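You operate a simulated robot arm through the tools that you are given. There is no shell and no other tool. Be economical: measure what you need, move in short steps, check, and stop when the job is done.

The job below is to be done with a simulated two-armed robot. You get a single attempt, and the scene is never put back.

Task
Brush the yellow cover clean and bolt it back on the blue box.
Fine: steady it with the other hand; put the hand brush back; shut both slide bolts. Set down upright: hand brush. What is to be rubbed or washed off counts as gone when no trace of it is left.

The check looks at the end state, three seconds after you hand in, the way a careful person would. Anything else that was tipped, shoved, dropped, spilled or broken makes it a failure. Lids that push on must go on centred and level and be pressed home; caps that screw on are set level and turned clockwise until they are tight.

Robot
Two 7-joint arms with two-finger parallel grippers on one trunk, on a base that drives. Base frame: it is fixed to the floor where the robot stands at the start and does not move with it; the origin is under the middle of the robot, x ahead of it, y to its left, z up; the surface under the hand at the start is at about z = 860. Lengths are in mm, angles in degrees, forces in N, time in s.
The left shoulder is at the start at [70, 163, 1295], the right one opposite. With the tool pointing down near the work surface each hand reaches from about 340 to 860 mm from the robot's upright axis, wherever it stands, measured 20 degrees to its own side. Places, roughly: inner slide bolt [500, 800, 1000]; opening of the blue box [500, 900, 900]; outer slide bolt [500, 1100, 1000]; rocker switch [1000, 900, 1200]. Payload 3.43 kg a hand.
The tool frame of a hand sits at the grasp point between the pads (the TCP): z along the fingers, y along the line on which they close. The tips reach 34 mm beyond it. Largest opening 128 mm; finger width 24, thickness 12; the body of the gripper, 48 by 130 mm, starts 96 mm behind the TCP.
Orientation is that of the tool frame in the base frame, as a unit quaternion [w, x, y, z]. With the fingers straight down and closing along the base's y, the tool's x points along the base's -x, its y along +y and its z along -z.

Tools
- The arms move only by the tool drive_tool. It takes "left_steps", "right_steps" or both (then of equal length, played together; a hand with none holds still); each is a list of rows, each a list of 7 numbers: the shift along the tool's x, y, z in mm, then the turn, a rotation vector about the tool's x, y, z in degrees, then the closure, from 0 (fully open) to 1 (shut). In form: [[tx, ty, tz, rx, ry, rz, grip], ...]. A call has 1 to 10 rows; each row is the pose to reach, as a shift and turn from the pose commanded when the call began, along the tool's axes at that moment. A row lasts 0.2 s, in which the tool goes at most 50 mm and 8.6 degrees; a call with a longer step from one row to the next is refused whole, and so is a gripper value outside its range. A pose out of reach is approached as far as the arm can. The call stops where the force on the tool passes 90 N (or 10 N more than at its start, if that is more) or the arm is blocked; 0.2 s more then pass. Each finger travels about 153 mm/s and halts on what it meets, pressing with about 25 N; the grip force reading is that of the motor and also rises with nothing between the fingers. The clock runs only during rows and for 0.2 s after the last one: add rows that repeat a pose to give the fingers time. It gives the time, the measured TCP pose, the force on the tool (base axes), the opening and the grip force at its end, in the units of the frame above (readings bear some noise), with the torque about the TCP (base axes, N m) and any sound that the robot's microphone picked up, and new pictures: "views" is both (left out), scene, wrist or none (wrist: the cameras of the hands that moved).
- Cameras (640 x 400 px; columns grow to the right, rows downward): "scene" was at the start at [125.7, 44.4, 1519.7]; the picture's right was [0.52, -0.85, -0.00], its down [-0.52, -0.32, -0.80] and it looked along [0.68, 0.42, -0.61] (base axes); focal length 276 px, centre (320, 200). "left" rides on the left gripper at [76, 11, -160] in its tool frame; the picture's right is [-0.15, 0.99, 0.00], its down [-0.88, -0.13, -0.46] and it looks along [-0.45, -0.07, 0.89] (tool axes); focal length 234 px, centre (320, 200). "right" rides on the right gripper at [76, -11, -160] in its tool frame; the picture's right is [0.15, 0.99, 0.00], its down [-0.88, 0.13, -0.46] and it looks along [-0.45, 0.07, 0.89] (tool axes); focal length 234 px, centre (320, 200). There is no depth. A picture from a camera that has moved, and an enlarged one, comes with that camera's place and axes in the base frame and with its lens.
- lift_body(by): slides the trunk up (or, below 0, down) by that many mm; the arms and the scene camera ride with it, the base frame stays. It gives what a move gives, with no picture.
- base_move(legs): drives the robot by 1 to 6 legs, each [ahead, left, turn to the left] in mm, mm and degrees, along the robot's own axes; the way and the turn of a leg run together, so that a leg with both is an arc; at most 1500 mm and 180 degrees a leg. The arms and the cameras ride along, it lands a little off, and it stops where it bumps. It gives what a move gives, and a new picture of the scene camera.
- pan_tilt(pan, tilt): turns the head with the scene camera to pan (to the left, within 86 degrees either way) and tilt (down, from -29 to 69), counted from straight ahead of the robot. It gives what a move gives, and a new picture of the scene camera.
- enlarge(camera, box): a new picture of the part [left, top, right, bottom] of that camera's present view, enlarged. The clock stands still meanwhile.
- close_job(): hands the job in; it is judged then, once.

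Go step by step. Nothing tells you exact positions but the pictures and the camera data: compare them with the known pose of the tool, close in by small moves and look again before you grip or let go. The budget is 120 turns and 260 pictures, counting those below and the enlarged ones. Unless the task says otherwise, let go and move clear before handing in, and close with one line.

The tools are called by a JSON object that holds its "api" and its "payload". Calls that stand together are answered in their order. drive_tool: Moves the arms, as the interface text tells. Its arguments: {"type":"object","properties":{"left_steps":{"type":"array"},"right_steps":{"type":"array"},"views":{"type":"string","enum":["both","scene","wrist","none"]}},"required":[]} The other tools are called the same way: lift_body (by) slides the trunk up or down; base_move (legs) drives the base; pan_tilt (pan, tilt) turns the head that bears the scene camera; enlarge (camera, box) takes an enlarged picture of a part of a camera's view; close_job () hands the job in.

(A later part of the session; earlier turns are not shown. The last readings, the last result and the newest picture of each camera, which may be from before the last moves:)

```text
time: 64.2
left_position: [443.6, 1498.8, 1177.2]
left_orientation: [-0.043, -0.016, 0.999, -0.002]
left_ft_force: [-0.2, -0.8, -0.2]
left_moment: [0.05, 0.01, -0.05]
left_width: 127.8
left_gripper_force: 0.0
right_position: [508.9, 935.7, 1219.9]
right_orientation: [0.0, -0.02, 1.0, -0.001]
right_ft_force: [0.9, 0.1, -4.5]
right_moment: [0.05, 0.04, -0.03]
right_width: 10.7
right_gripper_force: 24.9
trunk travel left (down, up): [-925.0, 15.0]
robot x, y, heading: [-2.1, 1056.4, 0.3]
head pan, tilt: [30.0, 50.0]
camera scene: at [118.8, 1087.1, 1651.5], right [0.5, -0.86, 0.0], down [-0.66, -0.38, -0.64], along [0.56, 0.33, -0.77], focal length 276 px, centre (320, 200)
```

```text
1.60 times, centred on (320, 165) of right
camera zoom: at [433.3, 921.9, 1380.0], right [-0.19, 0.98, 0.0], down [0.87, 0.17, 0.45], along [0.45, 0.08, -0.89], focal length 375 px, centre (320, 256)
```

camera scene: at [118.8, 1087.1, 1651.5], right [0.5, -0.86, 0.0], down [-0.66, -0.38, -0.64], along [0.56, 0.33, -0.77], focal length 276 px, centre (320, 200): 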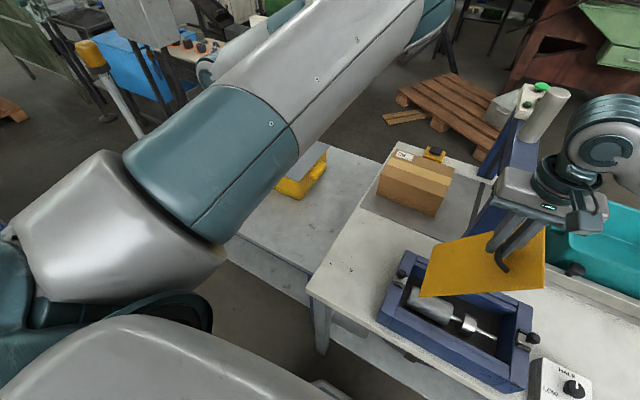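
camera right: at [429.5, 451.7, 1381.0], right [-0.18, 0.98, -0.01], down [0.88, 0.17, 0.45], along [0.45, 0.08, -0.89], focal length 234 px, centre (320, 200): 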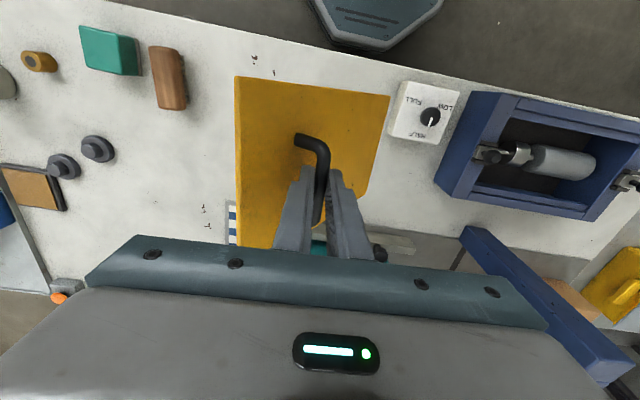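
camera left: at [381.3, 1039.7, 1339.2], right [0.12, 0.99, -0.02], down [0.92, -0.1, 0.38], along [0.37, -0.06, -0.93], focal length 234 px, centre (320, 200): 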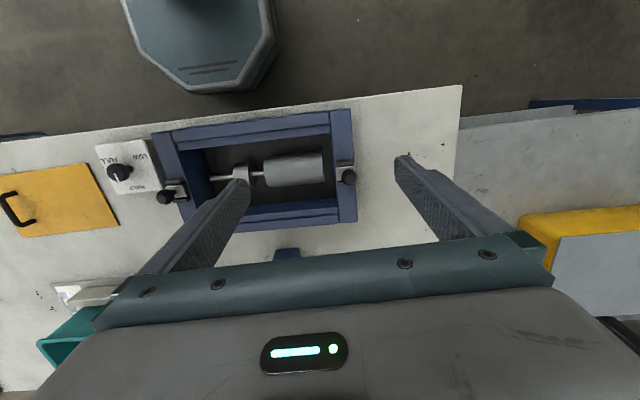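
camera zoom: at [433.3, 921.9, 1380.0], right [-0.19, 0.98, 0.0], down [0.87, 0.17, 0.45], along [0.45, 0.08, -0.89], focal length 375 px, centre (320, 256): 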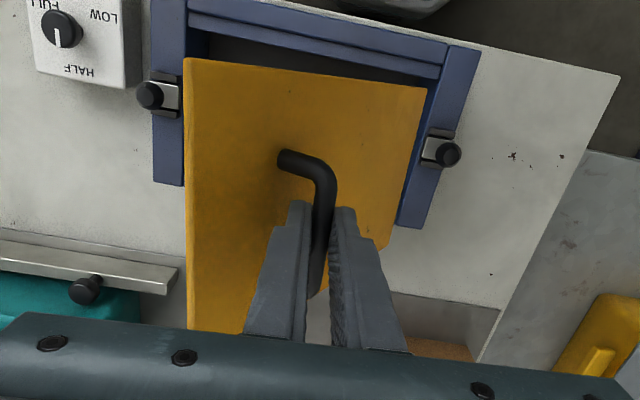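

I'll square up the yaw, align x, and lower toward the box, stopping above the rim.

{"api": "drive_tool", "payload": {"right_steps": [[7, 5, 10, 0, 0, 0.8, 1], [14, 10, 30, 0, 0, 1.6, 1], [20.9, 15, 55, 0, 0, 2.3, 1], [20.9, 15, 75, 0, 0, 2.3, 1], [20.9, 15, 75, 0, 0, 2.3, 1]], "views": "both"}}

{"api": "enlarge", "payload": {"camera": "right", "box": [120, 0, 520, 250]}}

```text
time: 65.4
left_position: [444.4, 1502.9, 1174.7]
left_orientation: [-0.044, -0.017, 0.999, -0.003]
left_ft_force: [-0.4, 0.1, 0.6]
left_moment: [0.02, 0.04, 0.01]
left_width: 127.9
left_gripper_force: 0.2
right_position: [487.5, 951.8, 1144.8]
right_orientation: [0.0, 0.002, 1.0, -0.004]
right_ft_force: [-0.2, -0.1, -4.1]
right_moment: [-0.03, 0.0, -0.03]
right_width: 10.3
right_gripper_force: 25.1
trunk travel left (down, up): [-925.0, 15.0]
robot x, y, heading: [-1.9, 1053.4, 0.4]
head pan, tilt: [30.0, 50.0]
camera scene: at [118.6, 1092.3, 1651.5], right [0.5, -0.86, 0.0], down [-0.66, -0.38, -0.64], along [0.56, 0.32, -0.77], focal length 276 px, centre (320, 200)
camera right: at [411.9, 942.8, 1304.2], right [-0.15, 0.99, -0.01], down [0.88, 0.13, 0.45], along [0.45, 0.06, -0.89], focal length 234 px, centre (320, 200)
```

scene: 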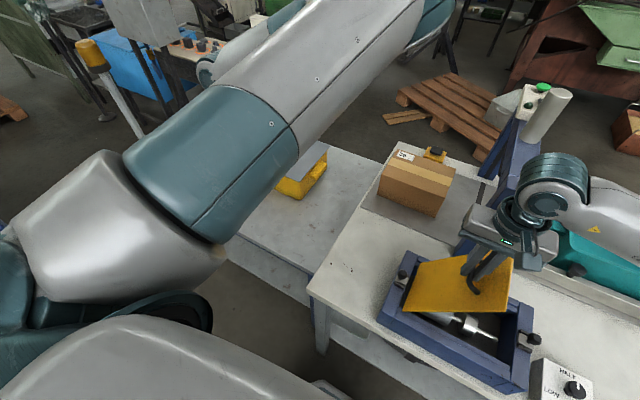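
right: 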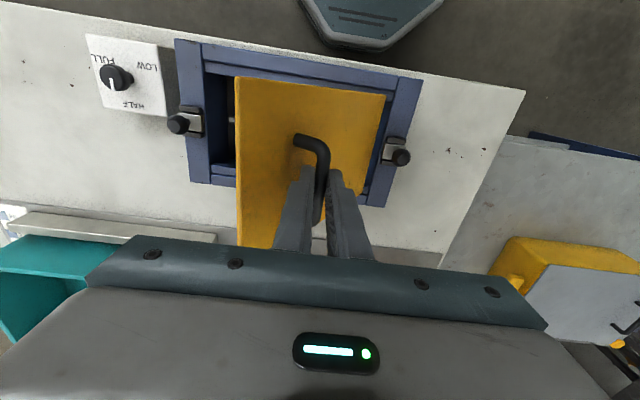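

```text
1.60 times, centred on (320, 125) of right
camera zoom: at [411.9, 942.8, 1304.2], right [-0.15, 0.99, -0.01], down [0.88, 0.13, 0.45], along [0.45, 0.06, -0.89], focal length 375 px, centre (320, 320)
```

zoom: 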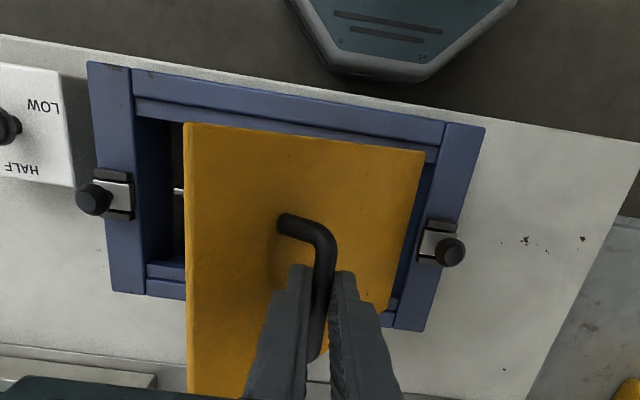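

The plate edge is about 4 mm short in x and 5 mm in y. I'll correct that and lower slowly until the edge meets the ledges.

{"api": "drive_tool", "payload": {"right_steps": [[-4.5, 5, 8, 0, 0, 0, 1], [-4.5, 5, 18, 0, 0, 0, 1], [-4.5, 5, 24, 0, 0, 0, 1], [-4.5, 5, 28, 0, 0, 0, 1], [-4.5, 5, 28, 0, 0, 0, 1]], "views": "wrist"}}

{"api": "enlarge", "payload": {"camera": "right", "box": [120, 0, 520, 250]}}

```text
time: 66.4
left_position: [440.5, 1498.9, 1177.8]
left_orientation: [-0.042, -0.015, 0.999, -0.003]
left_ft_force: [0.2, -0.1, -0.2]
left_moment: [-0.06, 0.02, 0.03]
left_width: 128.1
left_gripper_force: 0.1
right_position: [490.3, 951.0, 1126.7]
right_orientation: [0.008, 0.004, 1.0, -0.007]
right_ft_force: [-22.5, -24.5, 45.0]
right_moment: [-0.02, 0.57, 0.5]
right_width: 10.4
right_gripper_force: 25.3
trunk travel left (down, up): [-925.0, 15.0]
robot x, y, heading: [-2.1, 1057.7, -0.2]
head pan, tilt: [30.0, 50.0]
stopped in row 4 (right hand): the force on the tool passed its limit at 96 N (the readings are from after the stop); the commanded pose is now the measured one
camera right: at [412.0, 942.3, 1287.3], right [-0.14, 0.99, -0.02], down [0.87, 0.13, 0.47], along [0.47, 0.05, -0.88], focal length 234 px, centre (320, 200)
```

right: 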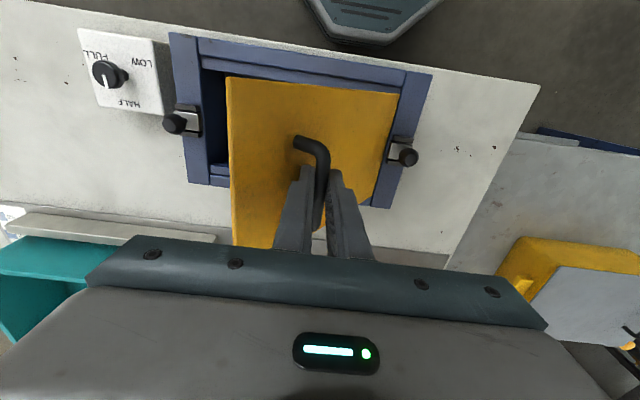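

```text
1.60 times, centred on (320, 125) of right
camera zoom: at [412.0, 942.3, 1287.3], right [-0.14, 0.99, -0.02], down [0.87, 0.13, 0.47], along [0.47, 0.05, -0.88], focal length 375 px, centre (320, 320)
```

zoom: 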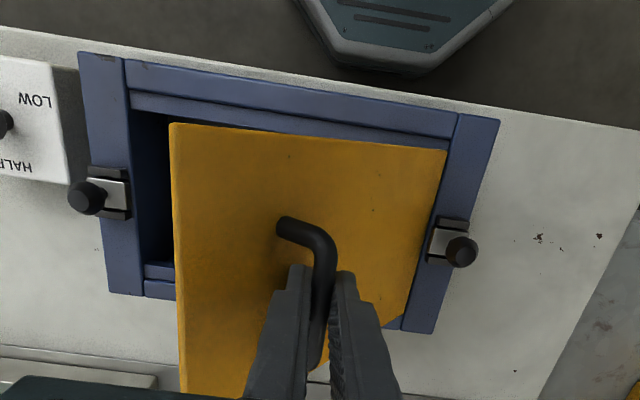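

The edge landed on the outer bolt's inner end, so I was a few mm too far in +y. I'll back up, shift −y by 13 mm and look.

{"api": "drive_tool", "payload": {"right_steps": [[0, -3, -12, 0, 0, 0, 1], [0, -8, -22, 0, 0, 0, 1], [0, -13, -22, 0, 0, 0, 1], [0, -13, -22, 0, 0, 0, 1]], "views": "both"}}

{"api": "enlarge", "payload": {"camera": "right", "box": [140, 0, 460, 200]}}

{"api": "enlarge", "payload": {"camera": "scene", "box": [360, 220, 560, 360]}}

```text
time: 67.4
left_position: [446.5, 1501.5, 1174.6]
left_orientation: [-0.044, -0.015, 0.999, -0.003]
left_ft_force: [0.6, -0.3, -0.9]
left_moment: [0.0, 0.01, -0.01]
left_width: 128.2
left_gripper_force: 0.1
right_position: [497.5, 942.1, 1145.0]
right_orientation: [0.006, 0.004, 1.0, -0.005]
right_ft_force: [1.7, 0.1, -5.1]
right_moment: [-0.1, 0.04, 0.02]
right_width: 10.5
right_gripper_force: 25.1
trunk travel left (down, up): [-925.0, 15.0]
robot x, y, heading: [1.6, 1058.9, 0.1]
head pan, tilt: [30.0, 50.0]
camera scene: at [120.6, 1093.3, 1651.2], right [0.5, -0.87, 0.0], down [-0.66, -0.38, -0.64], along [0.56, 0.32, -0.77], focal length 276 px, centre (320, 200)
camera right: at [419.2, 933.1, 1304.3], right [-0.14, 0.99, -0.01], down [0.88, 0.13, 0.46], along [0.46, 0.05, -0.89], focal length 234 px, centre (320, 200)
```

scene: 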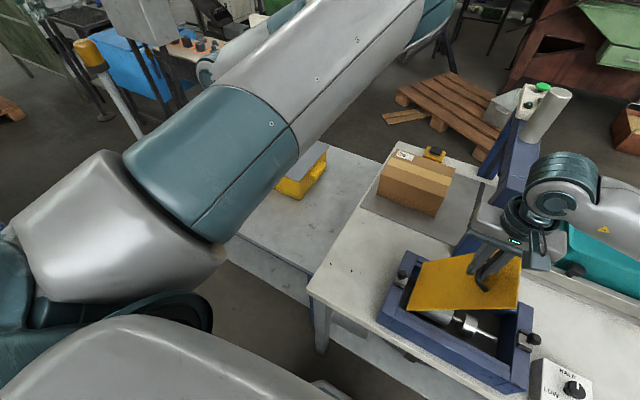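
right: 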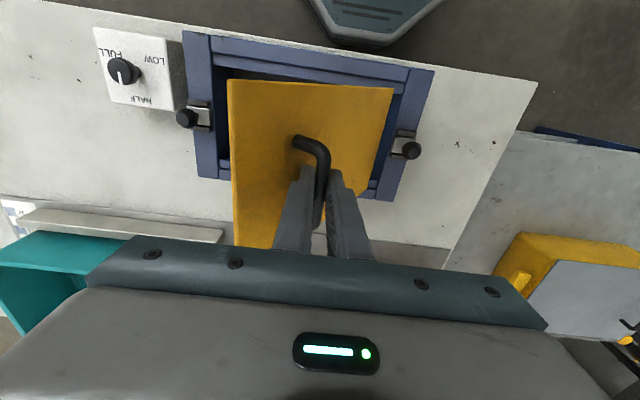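

```text
2.00 times, centred on (300, 100) of right
camera zoom: at [419.2, 933.1, 1304.3], right [-0.14, 0.99, -0.01], down [0.88, 0.13, 0.46], along [0.46, 0.05, -0.89], focal length 468 px, centre (360, 400)
```

zoom: 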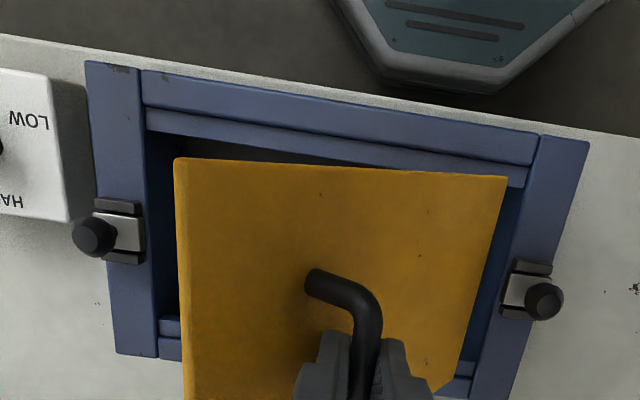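

```text
2.86 times, centred on (460, 290) of scene
camera zoom: at [120.6, 1093.3, 1651.2], right [0.5, -0.87, 0.0], down [-0.66, -0.38, -0.64], along [0.56, 0.32, -0.77], focal length 790 px, centre (-80, -57)
```

zoom: 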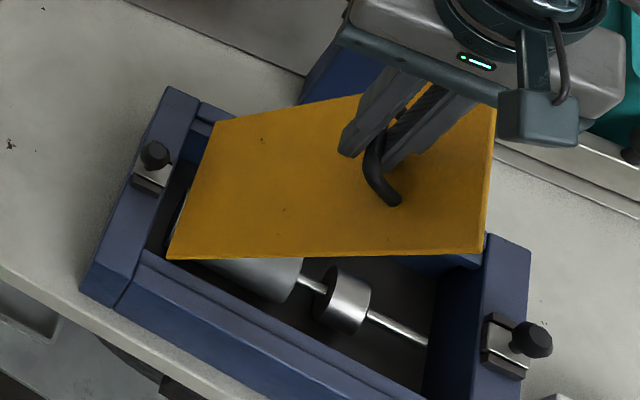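

The edge is now clear of the end wall and centred in x. I'll trim the yaw by 1.5° and lower slowly to the ledges.

{"api": "drive_tool", "payload": {"right_steps": [[-3, 2, 6, 0, 0, -1.5, 1], [-3, 2, 12, 0, 0, -1.5, 1], [-3, 2, 15, 0, 0, -1.5, 1], [-3, 2, 17, 0, 0, -1.5, 1], [-3, 2, 17, 0, 0, -1.5, 1]], "views": "none"}}

```text
time: 68.6
left_position: [439.7, 1499.0, 1178.8]
left_orientation: [-0.041, -0.015, 0.999, -0.002]
left_ft_force: [0.0, 0.1, -0.3]
left_moment: [0.0, -0.01, 0.0]
left_width: 128.0
left_gripper_force: 0.1
right_position: [495.8, 941.3, 1132.0]
right_orientation: [0.008, -0.009, 1.0, -0.005]
right_ft_force: [-15.0, -19.6, 34.8]
right_moment: [-0.24, -0.27, -0.29]
right_width: 10.5
right_gripper_force: 25.9
trunk travel left (down, up): [-925.0, 15.0]
robot x, y, heading: [-1.2, 1059.0, 0.1]
head pan, tilt: [30.0, 50.0]
```

Contact at TCP z ≈ 1132. I'll look before continuing.

{"api": "enlarge", "payload": {"camera": "right", "box": [300, 40, 460, 220]}}

{"api": "enlarge", "payload": {"camera": "scene", "box": [370, 230, 500, 330]}}

```text
2.22 times, centred on (380, 130) of right
camera zoom: at [416.0, 929.8, 1290.6], right [-0.16, 0.99, -0.01], down [0.87, 0.15, 0.47], along [0.46, 0.07, -0.88], focal length 520 px, centre (187, 356)
```

zoom: 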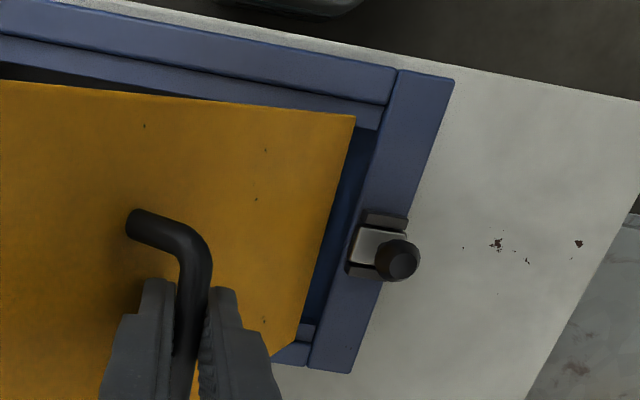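

```text
4.00 times, centred on (435, 280) of scene
camera zoom: at [111.0, 1089.2, 1652.4], right [0.5, -0.87, 0.0], down [-0.66, -0.38, -0.65], along [0.56, 0.32, -0.76], focal length 1105 px, centre (-140, -120)
```

zoom: 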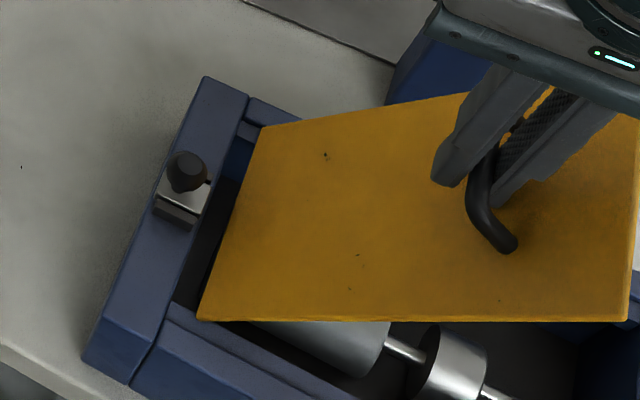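

The edge rests on both ledges at about y = 1039, centred in x. I'll swing the handle down along the arc in stages.

{"api": "drive_tool", "payload": {"right_steps": [[2, -8, -2, 0, 0, 0, 1], [4, -16, 3, 0, 0, 0, 1], [4, -24, 9, 0, 0, 0, 1], [4, -34, 17, 0, 0, 0, 1], [5, -44, 25, 0, 0, 0, 1], [5, -52, 34, 0, 0, 0, 1], [5, -60.5, 43, 0, 0, 0, 1]], "views": "both"}}

```text
time: 70.2
left_position: [440.4, 1502.0, 1175.8]
left_orientation: [-0.041, -0.015, 0.999, -0.004]
left_ft_force: [-0.4, 0.5, -0.2]
left_moment: [-0.02, 0.0, 0.02]
left_width: 128.2
left_gripper_force: 0.1
right_position: [492.6, 884.4, 1091.4]
right_orientation: [0.012, -0.009, 1.0, -0.003]
right_ft_force: [-1.1, 2.6, 48.1]
right_moment: [7.51, -1.43, 0.47]
right_width: 9.9
right_gripper_force: 25.0
trunk travel left (down, up): [-925.0, 15.0]
robot x, y, heading: [1.7, 1053.8, -0.1]
head pan, tilt: [30.0, 50.0]
camera scene: at [112.1, 1093.7, 1651.9], right [0.5, -0.87, 0.0], down [-0.66, -0.38, -0.65], along [0.56, 0.32, -0.76], focal length 276 px, centre (320, 200)
camera right: at [413.7, 872.6, 1249.4], right [-0.16, 0.99, -0.01], down [0.87, 0.15, 0.48], along [0.47, 0.07, -0.88], focal length 234 px, centre (320, 200)
```

scene: 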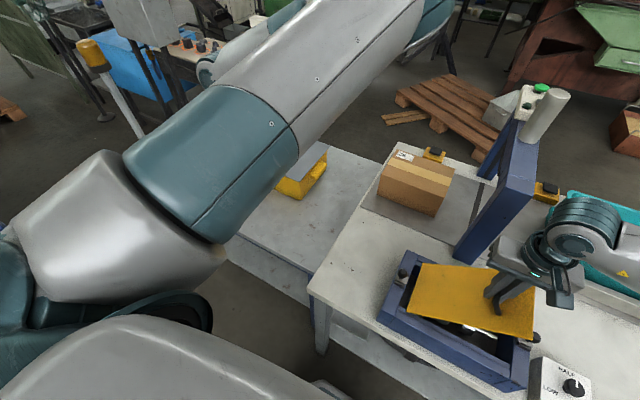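
right: 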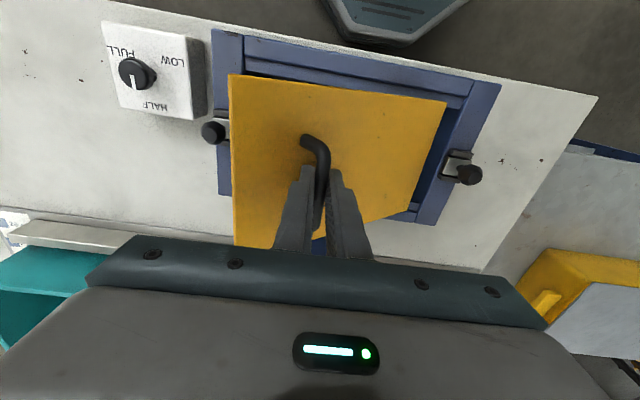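

The force is high because the plate isn't pivoting freely in the grip now. I'll look closely at the grip.

{"api": "enlarge", "payload": {"camera": "scene", "box": [380, 190, 580, 360]}}

{"api": "enlarge", "payload": {"camera": "right", "box": [220, 60, 460, 260]}}

```text
2.35 times, centred on (480, 275) of scene
camera zoom: at [112.1, 1093.7, 1651.9], right [0.5, -0.87, 0.0], down [-0.66, -0.38, -0.65], along [0.56, 0.32, -0.76], focal length 650 px, centre (-56, 24)
```

zoom: 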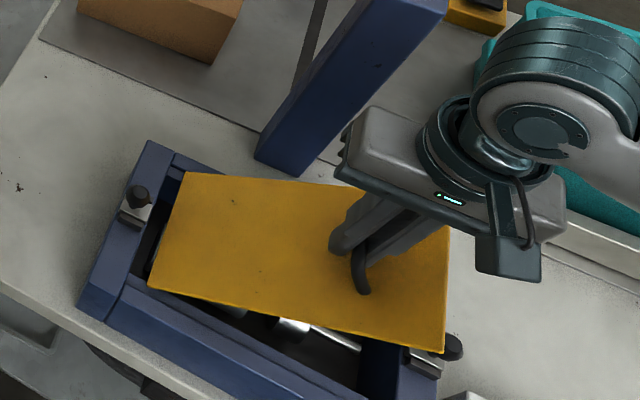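

```text
2.00 times, centred on (340, 160) of right
camera zoom: at [413.7, 872.6, 1249.4], right [-0.16, 0.99, -0.01], down [0.87, 0.15, 0.48], along [0.47, 0.07, -0.88], focal length 468 px, centre (280, 280)
```

zoom: 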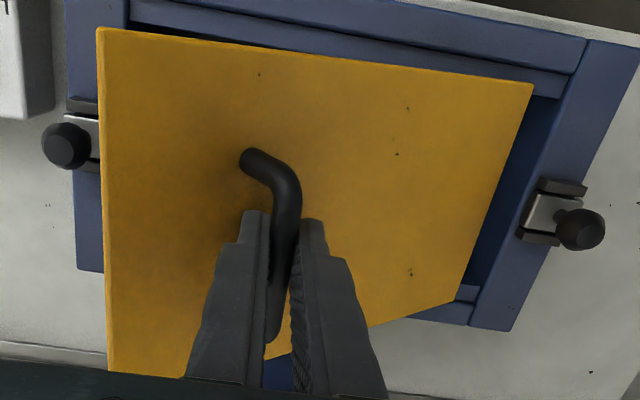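

I'll relieve the load by lifting a few millimetres and see how force and moment respond.

{"api": "drive_tool", "payload": {"right_steps": [[0, 0, -3, 0, 0, 0, 1], [0, 0, -6, 0, 0, 0, 1], [0, 0, -6, 0, 0, 0, 1]], "views": "wrist"}}

{"api": "enlarge", "payload": {"camera": "right", "box": [200, 40, 480, 260]}}

```text
time: 71.0
left_position: [443.0, 1501.3, 1175.8]
left_orientation: [-0.042, -0.015, 0.999, -0.003]
left_ft_force: [-1.2, 0.3, 0.3]
left_moment: [0.04, 0.0, -0.04]
left_width: 128.4
left_gripper_force: 0.1
right_position: [492.9, 881.1, 1091.2]
right_orientation: [0.003, -0.008, 1.0, -0.008]
right_ft_force: [-1.6, -0.5, 7.6]
right_moment: [1.41, 0.04, -0.13]
right_width: 10.4
right_gripper_force: 25.8
trunk travel left (down, up): [-925.0, 15.0]
robot x, y, heading: [-0.0, 1058.8, -0.1]
head pan, tilt: [30.0, 50.0]
camera right: at [416.4, 871.0, 1250.4], right [-0.16, 0.99, -0.02], down [0.87, 0.15, 0.46], along [0.46, 0.06, -0.89], focal length 234 px, centre (320, 200)
```

right: 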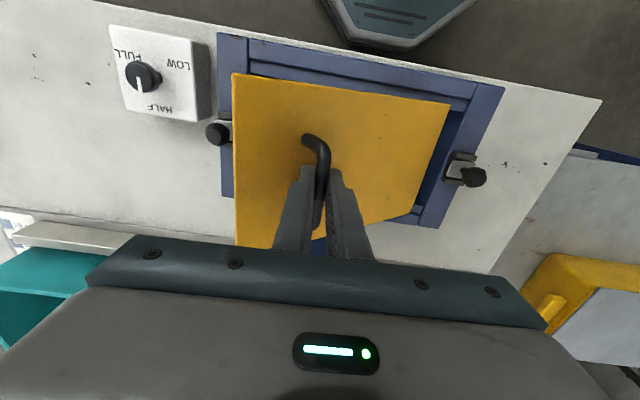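

```text
1.82 times, centred on (340, 150) of right
camera zoom: at [416.4, 871.0, 1250.4], right [-0.16, 0.99, -0.02], down [0.87, 0.15, 0.46], along [0.46, 0.06, -0.89], focal length 426 px, centre (284, 291)
```

zoom: 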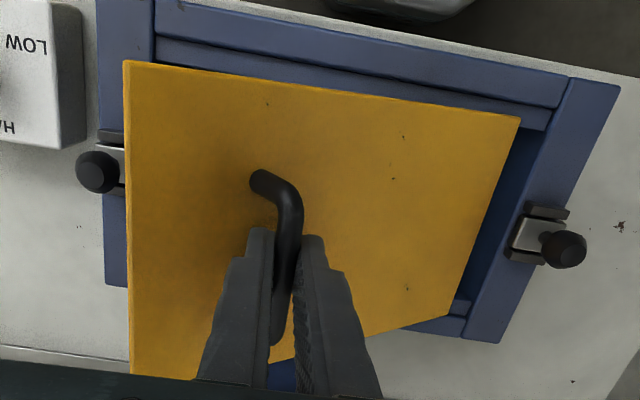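

The grip is holding the plate rigidly, tilted about 28°. I'll lift clear, tilt the gripper itself by 28° to level the plate, and place it like a flat lid.

{"api": "drive_tool", "payload": {"right_steps": [[0, -5, -20, 0, 0, 0, 1], [2, -10, -30, -5, 0, 0, 1], [4, -18, -30, -11, 0, 0, 1], [6, -26, -25, -17, 0, 0, 1], [6.5, -34, -15, -23, 0, 0, 1], [6.5, -36.5, 0, -27.7, 0, 0, 1], [6.5, -36.5, 20, -27.7, 0, 0, 1], [6.5, -36.5, 20, -27.7, 0, 0, 1]], "views": "both"}}

{"api": "enlarge", "payload": {"camera": "right", "box": [180, 0, 580, 250]}}

{"api": "enlarge", "payload": {"camera": "scene", "box": [370, 200, 600, 370]}}

```text
time: 72.8
left_position: [444.9, 1501.7, 1174.5]
left_orientation: [-0.043, -0.015, 0.999, -0.004]
left_ft_force: [0.4, 0.1, -0.5]
left_moment: [-0.02, 0.0, -0.01]
left_width: 128.2
left_gripper_force: 0.0
right_position: [489.0, 847.2, 1073.0]
right_orientation: [0.004, -0.011, 0.972, 0.235]
right_ft_force: [0.7, -1.0, -3.0]
right_moment: [-0.01, 0.08, -0.09]
right_width: 10.3
right_gripper_force: 25.1
trunk travel left (down, up): [-925.0, 15.0]
robot x, y, heading: [0.4, 1056.4, -0.2]
head pan, tilt: [30.0, 50.0]
camera scene: at [118.5, 1092.8, 1651.4], right [0.5, -0.87, 0.0], down [-0.66, -0.38, -0.64], along [0.56, 0.32, -0.77], focal length 276 px, centre (320, 200)
camera right: at [413.0, 763.2, 1209.3], right [-0.17, 0.88, 0.45], down [0.88, -0.08, 0.47], along [0.45, 0.47, -0.76], focal length 234 px, centre (320, 200)
```

scene: 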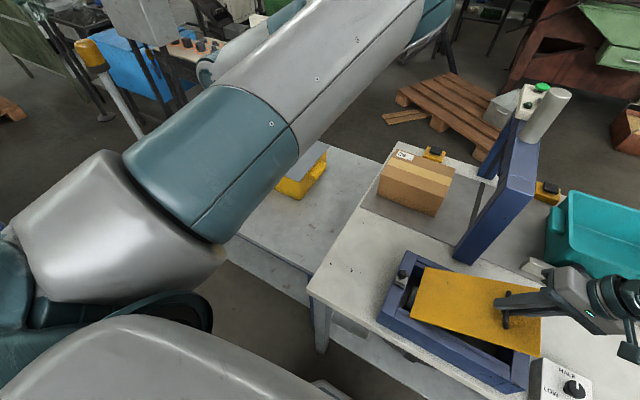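
right: 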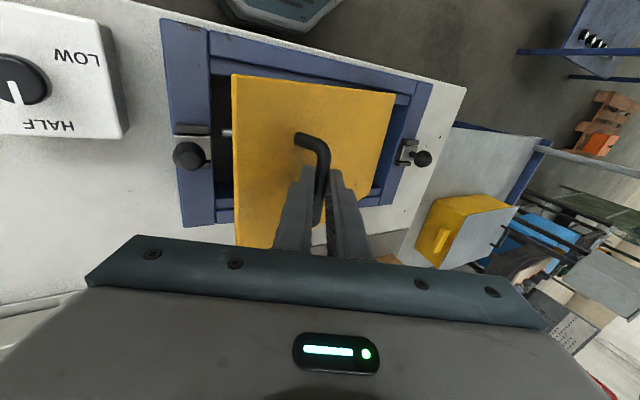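

```text
1.60 times, centred on (380, 125) of right
camera zoom: at [413.0, 763.2, 1209.3], right [-0.17, 0.88, 0.45], down [0.88, -0.08, 0.47], along [0.45, 0.47, -0.76], focal length 375 px, centre (224, 320)
```

zoom: 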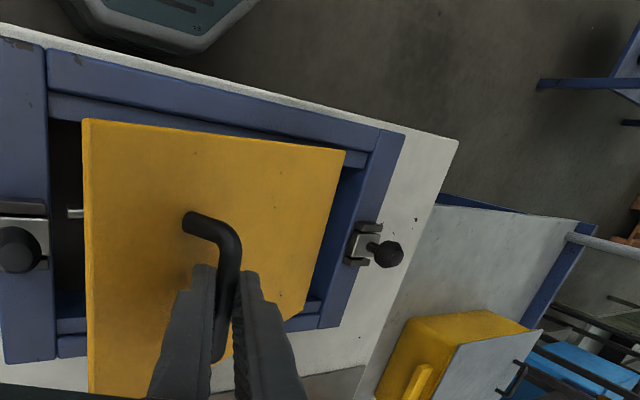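

```text
2.35 times, centred on (485, 285) of scene
camera zoom: at [118.5, 1092.8, 1651.4], right [0.5, -0.87, 0.0], down [-0.66, -0.38, -0.64], along [0.56, 0.32, -0.77], focal length 650 px, centre (-68, 0)
```

zoom: 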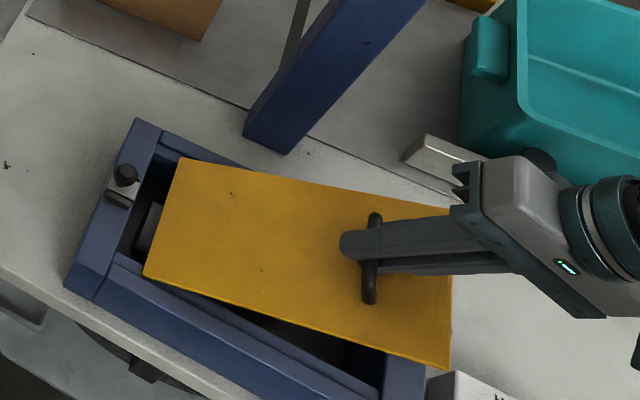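

The plate sagged again: the bar has slid up in the fingers, so relative to the gripper it can flatten only to about 28°. With the gripper now tilted 28°, that is exactly level. I'll shift +14 mm in y and +4 mm in x, then ease down to ledge contact.

{"api": "drive_tool", "payload": {"right_steps": [[-2, 6.2, 3.2, 0, 0, 0, 1], [-4, 12.4, 6.4, 0, 0, 0, 1], [-4, 11, 9, 0, 0, 0, 1], [-4, 9.7, 11.7, 0, 0, 0, 1], [-4, 9.7, 11.7, 0, 0, 0, 1]], "views": "wrist"}}

{"api": "enlarge", "payload": {"camera": "right", "box": [220, 40, 460, 230]}}

```text
time: 74.0
left_position: [444.1, 1501.2, 1175.1]
left_orientation: [-0.044, -0.016, 0.999, -0.003]
left_ft_force: [-0.2, 0.5, 0.7]
left_moment: [0.01, 0.01, 0.0]
left_width: 128.0
left_gripper_force: 0.1
right_position: [494.3, 859.8, 1068.0]
right_orientation: [0.004, -0.01, 0.972, 0.234]
right_ft_force: [0.5, -0.7, -3.2]
right_moment: [-0.01, -0.09, -0.08]
right_width: 10.4
right_gripper_force: 25.4
trunk travel left (down, up): [-925.0, 15.0]
robot x, y, heading: [-2.4, 1056.0, 0.1]
head pan, tilt: [30.0, 50.0]
camera right: at [417.9, 775.0, 1203.9], right [-0.17, 0.88, 0.45], down [0.88, -0.07, 0.48], along [0.45, 0.47, -0.76], focal length 234 px, centre (320, 200)
```

right: 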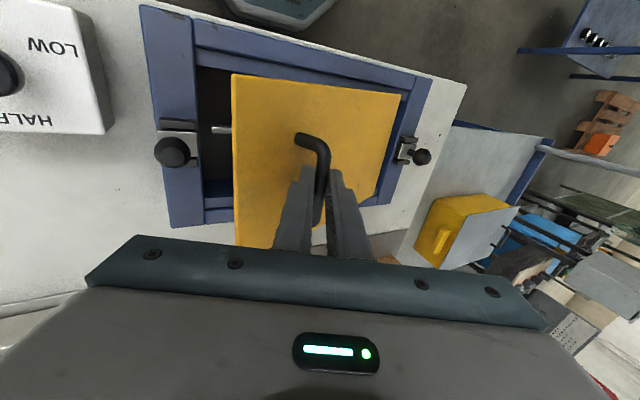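

```text
2.11 times, centred on (340, 135) of right
camera zoom: at [417.9, 775.0, 1203.9], right [-0.17, 0.88, 0.45], down [0.88, -0.07, 0.48], along [0.45, 0.47, -0.76], focal length 493 px, centre (278, 337)
```

zoom: 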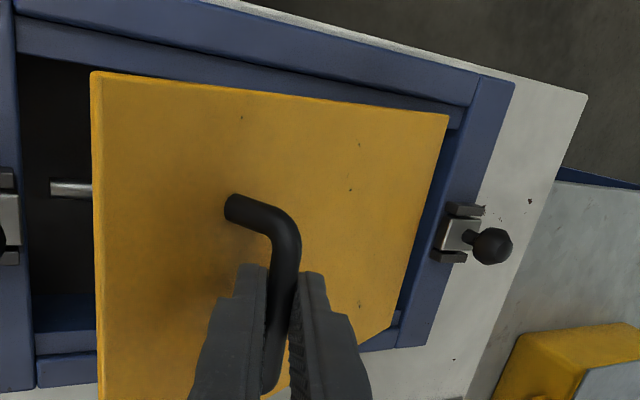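

Still free. I'll lower more in small steps.

{"api": "drive_tool", "payload": {"right_steps": [[0, -1.4, 2.7, 0, 0, 0, 1], [0, -2.7, 5.3, 0, 0, 0, 1], [0, -4.1, 8, 0, 0, 0, 1], [0, -4.1, 8, 0, 0, 0, 1]], "views": "none"}}

```text
time: 75.0
left_position: [443.9, 1502.0, 1175.9]
left_orientation: [-0.044, -0.015, 0.999, -0.004]
left_ft_force: [-0.2, 0.6, 1.0]
left_moment: [-0.02, -0.04, -0.01]
left_width: 128.0
left_gripper_force: 0.0
right_position: [492.7, 859.7, 1056.8]
right_orientation: [0.003, -0.011, 0.972, 0.235]
right_ft_force: [-0.9, -1.0, -2.7]
right_moment: [-0.04, 0.16, 0.07]
right_width: 10.6
right_gripper_force: 25.0
trunk travel left (down, up): [-925.0, 15.0]
robot x, y, heading: [3.3, 1058.4, 0.1]
head pan, tilt: [30.0, 50.0]
```

{"api": "drive_tool", "payload": {"right_steps": [[0, -1.4, 2.7, 0, 0, 0, 1], [0, -2.7, 5.3, 0, 0, 0, 1], [0, -4.1, 8, 0, 0, 0, 1], [0, -4.1, 8, 0, 0, 0, 1]], "views": "both"}}

{"api": "enlarge", "payload": {"camera": "scene", "box": [370, 220, 600, 390]}}

```text
time: 76.0
left_position: [443.3, 1500.8, 1175.4]
left_orientation: [-0.043, -0.015, 0.999, -0.004]
left_ft_force: [-0.2, 1.1, -0.4]
left_moment: [0.0, -0.01, 0.01]
left_width: 127.8
left_gripper_force: 0.0
right_position: [494.3, 860.3, 1048.0]
right_orientation: [0.003, -0.011, 0.972, 0.234]
right_ft_force: [-1.1, -1.8, -3.2]
right_moment: [-0.01, -0.03, 0.06]
right_width: 10.7
right_gripper_force: 25.2
trunk travel left (down, up): [-925.0, 15.0]
robot x, y, heading: [-4.9, 1056.7, -0.1]
head pan, tilt: [30.0, 50.0]
camera scene: at [118.5, 1092.7, 1651.4], right [0.5, -0.87, 0.0], down [-0.66, -0.38, -0.64], along [0.56, 0.32, -0.77], focal length 276 px, centre (320, 200)
camera right: at [417.8, 775.6, 1185.0], right [-0.17, 0.88, 0.45], down [0.88, -0.07, 0.47], along [0.45, 0.47, -0.76], focal length 234 px, centre (320, 200)
```

scene: 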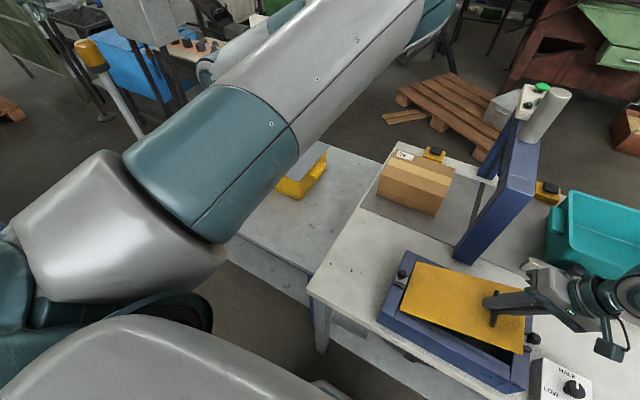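
right: 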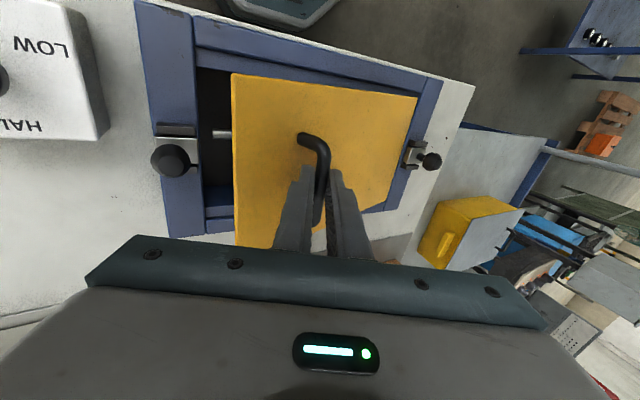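

```text
2.35 times, centred on (485, 305) of scene
camera zoom: at [118.5, 1092.7, 1651.4], right [0.5, -0.87, 0.0], down [-0.66, -0.38, -0.64], along [0.56, 0.32, -0.77], focal length 650 px, centre (-68, -47)
```

zoom: 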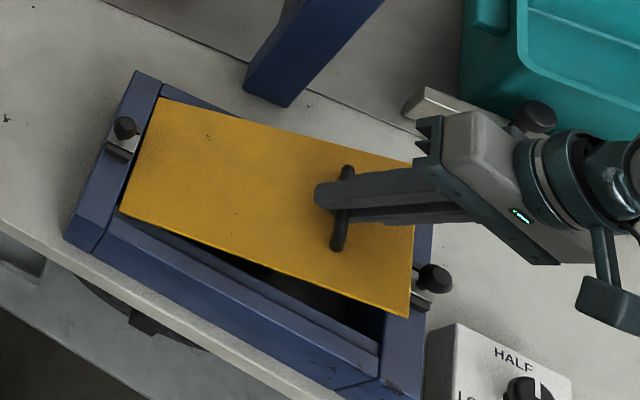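

The edge is on the ledge against the +y wall and the plate is flattening freely. I'll continue the arc.

{"api": "drive_tool", "payload": {"right_steps": [[0, -4, 4.1, 0, 0, 0, 1], [0, -8.1, 8.2, 0, 0, 0, 1], [0, -12.2, 12.3, 0, 0, 0, 1], [0, -16.3, 16.4, 0, 0, 0, 1], [0, -16.3, 16.4, 0, 0, 0, 1]], "views": "both"}}

{"api": "enlarge", "payload": {"camera": "scene", "box": [370, 220, 600, 390]}}

{"api": "enlarge", "payload": {"camera": "right", "box": [120, 0, 480, 250]}}

```text
time: 77.2
left_position: [443.8, 1500.8, 1176.7]
left_orientation: [-0.042, -0.015, 0.999, -0.004]
left_ft_force: [-0.6, -0.1, -0.1]
left_moment: [0.0, -0.01, 0.05]
left_width: 128.2
left_gripper_force: 0.0
right_position: [493.8, 851.8, 1026.1]
right_orientation: [0.003, -0.012, 0.972, 0.234]
right_ft_force: [-2.8, -8.7, 0.3]
right_moment: [-0.09, -0.09, -0.19]
right_width: 10.6
right_gripper_force: 25.1
trunk travel left (down, up): [-925.0, 15.0]
robot x, y, heading: [0.4, 1055.7, -0.0]
head pan, tilt: [30.0, 50.0]
camera scene: at [117.6, 1090.9, 1651.6], right [0.5, -0.87, 0.0], down [-0.66, -0.38, -0.64], along [0.56, 0.32, -0.77], focal length 276 px, centre (320, 200)
camera right: at [417.3, 767.3, 1162.2], right [-0.17, 0.88, 0.45], down [0.88, -0.08, 0.48], along [0.45, 0.47, -0.76], focal length 234 px, centre (320, 200)
```

scene: 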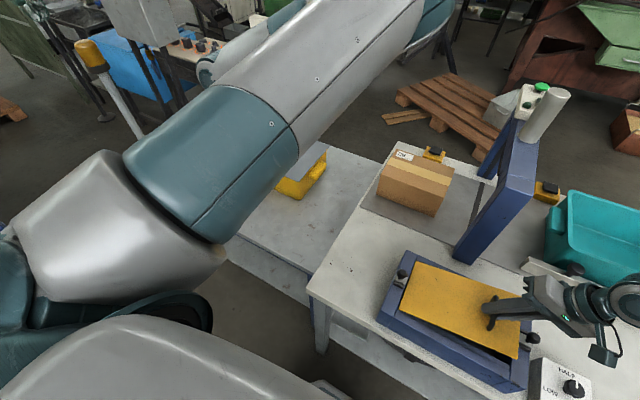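
right: 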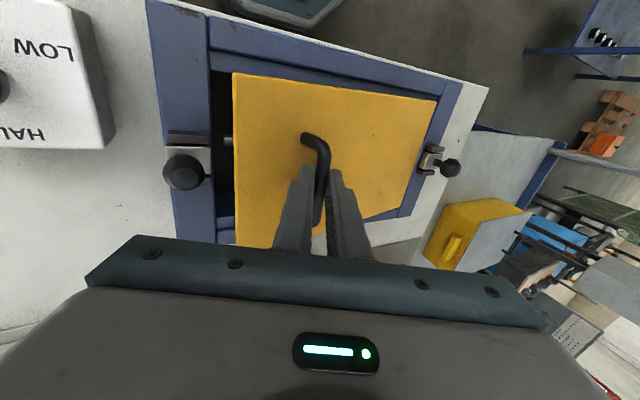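

```text
2.35 times, centred on (485, 305) of scene
camera zoom: at [117.6, 1090.9, 1651.6], right [0.5, -0.87, 0.0], down [-0.66, -0.38, -0.64], along [0.56, 0.32, -0.77], focal length 650 px, centre (-68, -47)
```

zoom: 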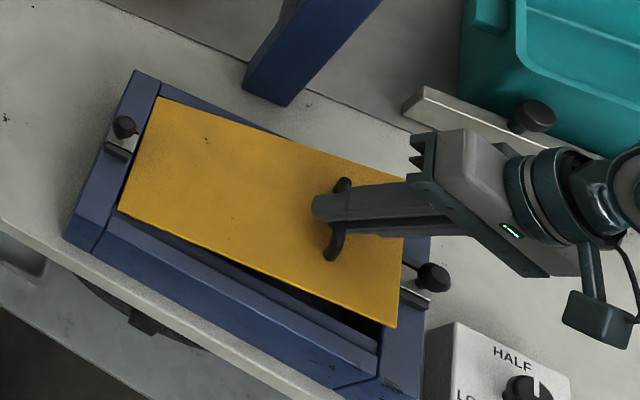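

```text
1.60 times, centred on (300, 125) of right
camera zoom: at [417.3, 767.3, 1162.2], right [-0.17, 0.88, 0.45], down [0.88, -0.08, 0.48], along [0.45, 0.47, -0.76], focal length 375 px, centre (352, 320)
```

zoom: 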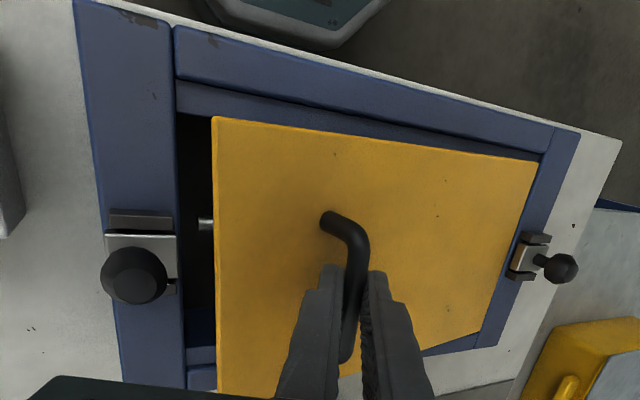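

Good progress; there is slight pressure on the +y wall. I'll continue down, easing −y.

{"api": "drive_tool", "payload": {"right_steps": [[0, -5, 2, 0, 0, 0, 1], [0, -9, 6.5, 0, 0, 0, 1], [0, -14, 11.9, 0, 0, 0, 1], [0, -17.6, 15.6, 0, 0, 0, 1], [0, -17.6, 15.6, 0, 0, 0, 1]], "views": "wrist"}}

{"api": "enlarge", "payload": {"camera": "scene", "box": [370, 220, 600, 390]}}

{"api": "enlarge", "payload": {"camera": "right", "box": [120, 0, 480, 250]}}

```text
time: 78.4
left_position: [442.7, 1502.3, 1175.4]
left_orientation: [-0.043, -0.014, 0.999, -0.003]
left_ft_force: [0.6, -0.2, 0.0]
left_moment: [0.01, 0.0, 0.0]
left_width: 127.9
left_gripper_force: 0.0
right_position: [494.8, 843.6, 1005.2]
right_orientation: [0.003, -0.01, 0.972, 0.234]
right_ft_force: [-0.6, 0.9, -2.8]
right_moment: [0.03, 0.13, 0.12]
right_width: 10.4
right_gripper_force: 24.9
trunk travel left (down, up): [-925.0, 15.0]
robot x, y, heading: [-1.8, 1060.1, 0.2]
head pan, tilt: [30.0, 50.0]
camera right: at [418.8, 759.7, 1141.3], right [-0.17, 0.88, 0.45], down [0.88, -0.07, 0.47], along [0.45, 0.47, -0.76], focal length 234 px, centre (320, 200)
```

right: 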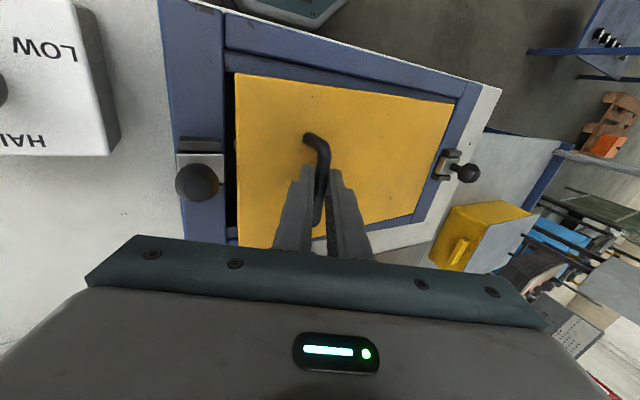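

```text
2.35 times, centred on (485, 305) of scene
camera zoom: at [118.3, 1092.8, 1651.4], right [0.5, -0.87, 0.0], down [-0.66, -0.38, -0.64], along [0.56, 0.32, -0.77], focal length 650 px, centre (-68, -47)
```

zoom: 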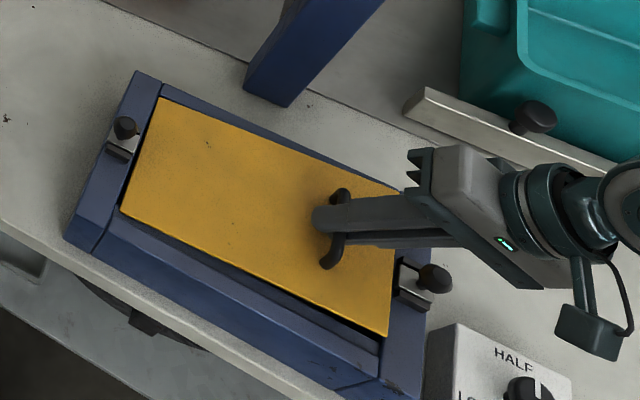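

```text
1.60 times, centred on (300, 125) of right
camera zoom: at [418.8, 759.7, 1141.3], right [-0.17, 0.88, 0.45], down [0.88, -0.07, 0.47], along [0.45, 0.47, -0.76], focal length 375 px, centre (352, 320)
```

zoom: 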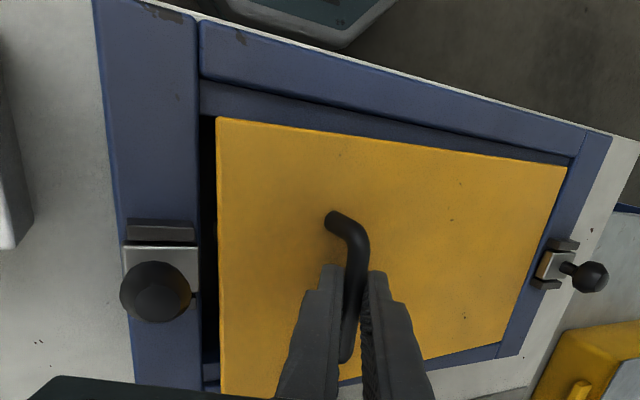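

Nearly home. I'll continue down slowly to seat the −y end.

{"api": "drive_tool", "payload": {"right_steps": [[0, -2.3, 2.2, 0, 0, 0, 1], [0, -4.2, 4.8, 0, 0, 0, 1], [0, -5.8, 7.2, 0, 0, 0, 1], [0, -5.8, 7.2, 0, 0, 0, 1]], "views": "wrist"}}

{"api": "enlarge", "payload": {"camera": "right", "box": [120, 0, 480, 250]}}

```text
time: 79.4
left_position: [444.0, 1501.9, 1175.7]
left_orientation: [-0.044, -0.014, 0.999, -0.004]
left_ft_force: [-0.2, -0.3, 0.3]
left_moment: [-0.01, 0.05, 0.01]
left_width: 128.1
left_gripper_force: 0.0
right_position: [494.9, 841.4, 996.8]
right_orientation: [0.005, -0.011, 0.972, 0.235]
right_ft_force: [-1.9, -1.2, 0.7]
right_moment: [-0.02, -0.3, 0.08]
right_width: 10.6
right_gripper_force: 24.9
trunk travel left (down, up): [-925.0, 15.0]
robot x, y, heading: [0.1, 1055.2, -0.0]
head pan, tilt: [30.0, 50.0]
camera right: at [419.7, 758.0, 1132.0], right [-0.17, 0.88, 0.45], down [0.88, -0.07, 0.48], along [0.45, 0.47, -0.76], focal length 234 px, centre (320, 200)
```

right: 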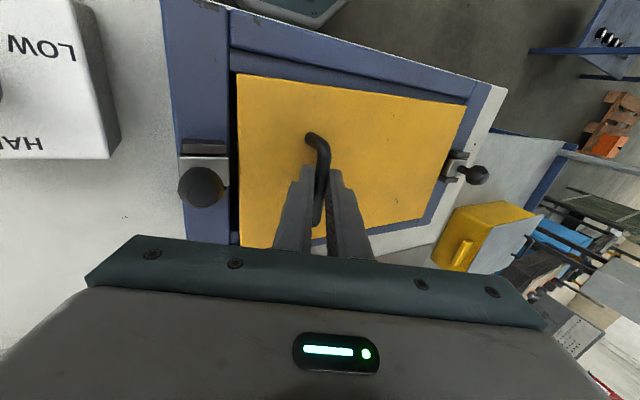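

```text
1.60 times, centred on (300, 125) of right
camera zoom: at [419.7, 758.0, 1132.0], right [-0.17, 0.88, 0.45], down [0.88, -0.07, 0.48], along [0.45, 0.47, -0.76], focal length 375 px, centre (352, 320)
```

zoom: 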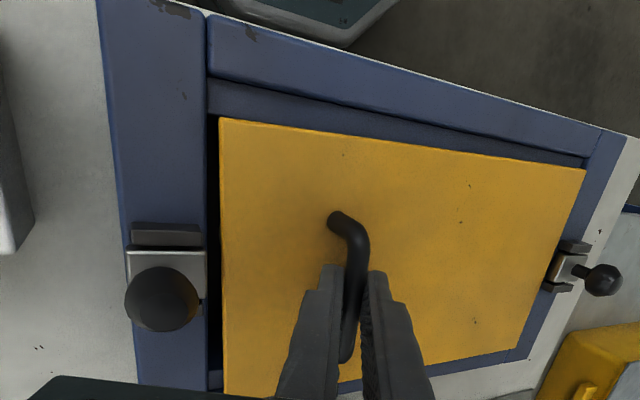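

The plate sits slightly toward +x. I'll shift it −4 mm in x while lowering a few more mm.

{"api": "drive_tool", "payload": {"right_steps": [[2, 0, 0, 0, 0, 0, 1], [4, -0.5, 1.5, 0, 0, 0, 1], [4, -1.8, 3.5, 0, 0, 0, 1], [4, -2.7, 5.3, 0, 0, 0, 1], [4, -2.7, 5.3, 0, 0, 0, 1]], "views": "wrist"}}

{"api": "enlarge", "payload": {"camera": "right", "box": [120, 0, 480, 250]}}

{"api": "enlarge", "payload": {"camera": "scene", "box": [370, 240, 560, 390]}}

```text
time: 80.6
left_position: [443.7, 1502.9, 1175.4]
left_orientation: [-0.043, -0.015, 0.999, -0.004]
left_ft_force: [0.3, 0.0, 0.7]
left_moment: [-0.01, -0.02, -0.03]
left_width: 128.0
left_gripper_force: 0.1
right_position: [489.5, 844.3, 991.4]
right_orientation: [0.005, -0.011, 0.972, 0.235]
right_ft_force: [6.7, 3.3, 24.0]
right_moment: [0.13, -0.05, 0.22]
right_width: 10.6
right_gripper_force: 24.6
trunk travel left (down, up): [-925.0, 15.0]
robot x, y, heading: [0.5, 1057.2, -0.0]
head pan, tilt: [30.0, 50.0]
camera right: at [413.5, 759.7, 1126.6], right [-0.17, 0.88, 0.45], down [0.88, -0.08, 0.48], along [0.45, 0.47, -0.75], focal length 234 px, centre (320, 200)
```

right: 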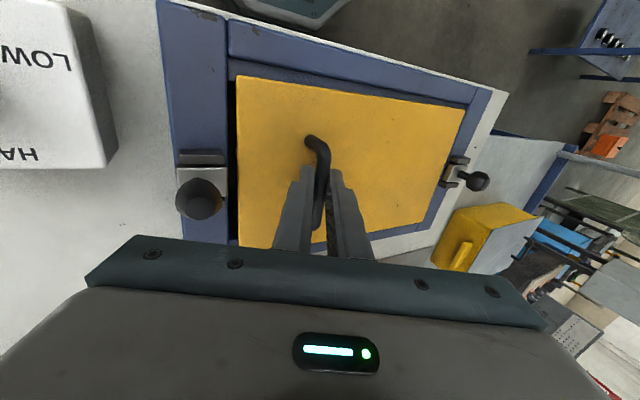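

```text
1.60 times, centred on (300, 125) of right
camera zoom: at [413.5, 759.7, 1126.6], right [-0.17, 0.88, 0.45], down [0.88, -0.08, 0.48], along [0.45, 0.47, -0.75], focal length 375 px, centre (352, 320)
```

zoom: 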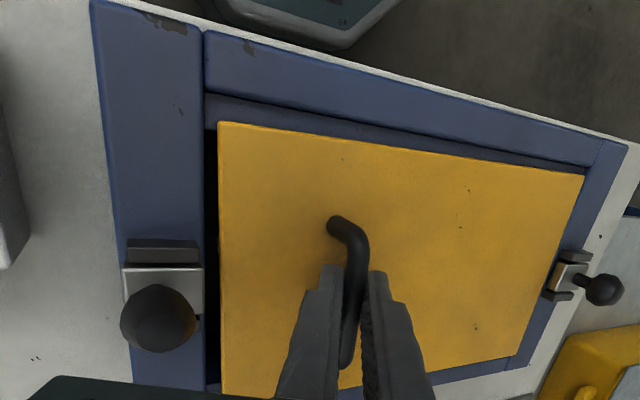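

```text
2.67 times, centred on (465, 315) of scene
camera zoom: at [117.0, 1094.8, 1651.7], right [0.5, -0.87, 0.0], down [-0.66, -0.38, -0.64], along [0.56, 0.32, -0.77], focal length 737 px, centre (-67, -107)
```

zoom: 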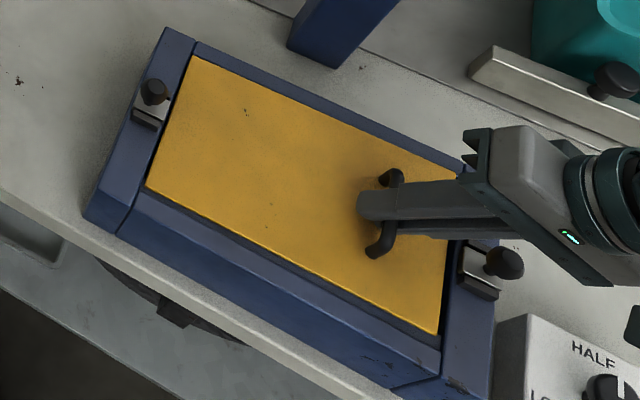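

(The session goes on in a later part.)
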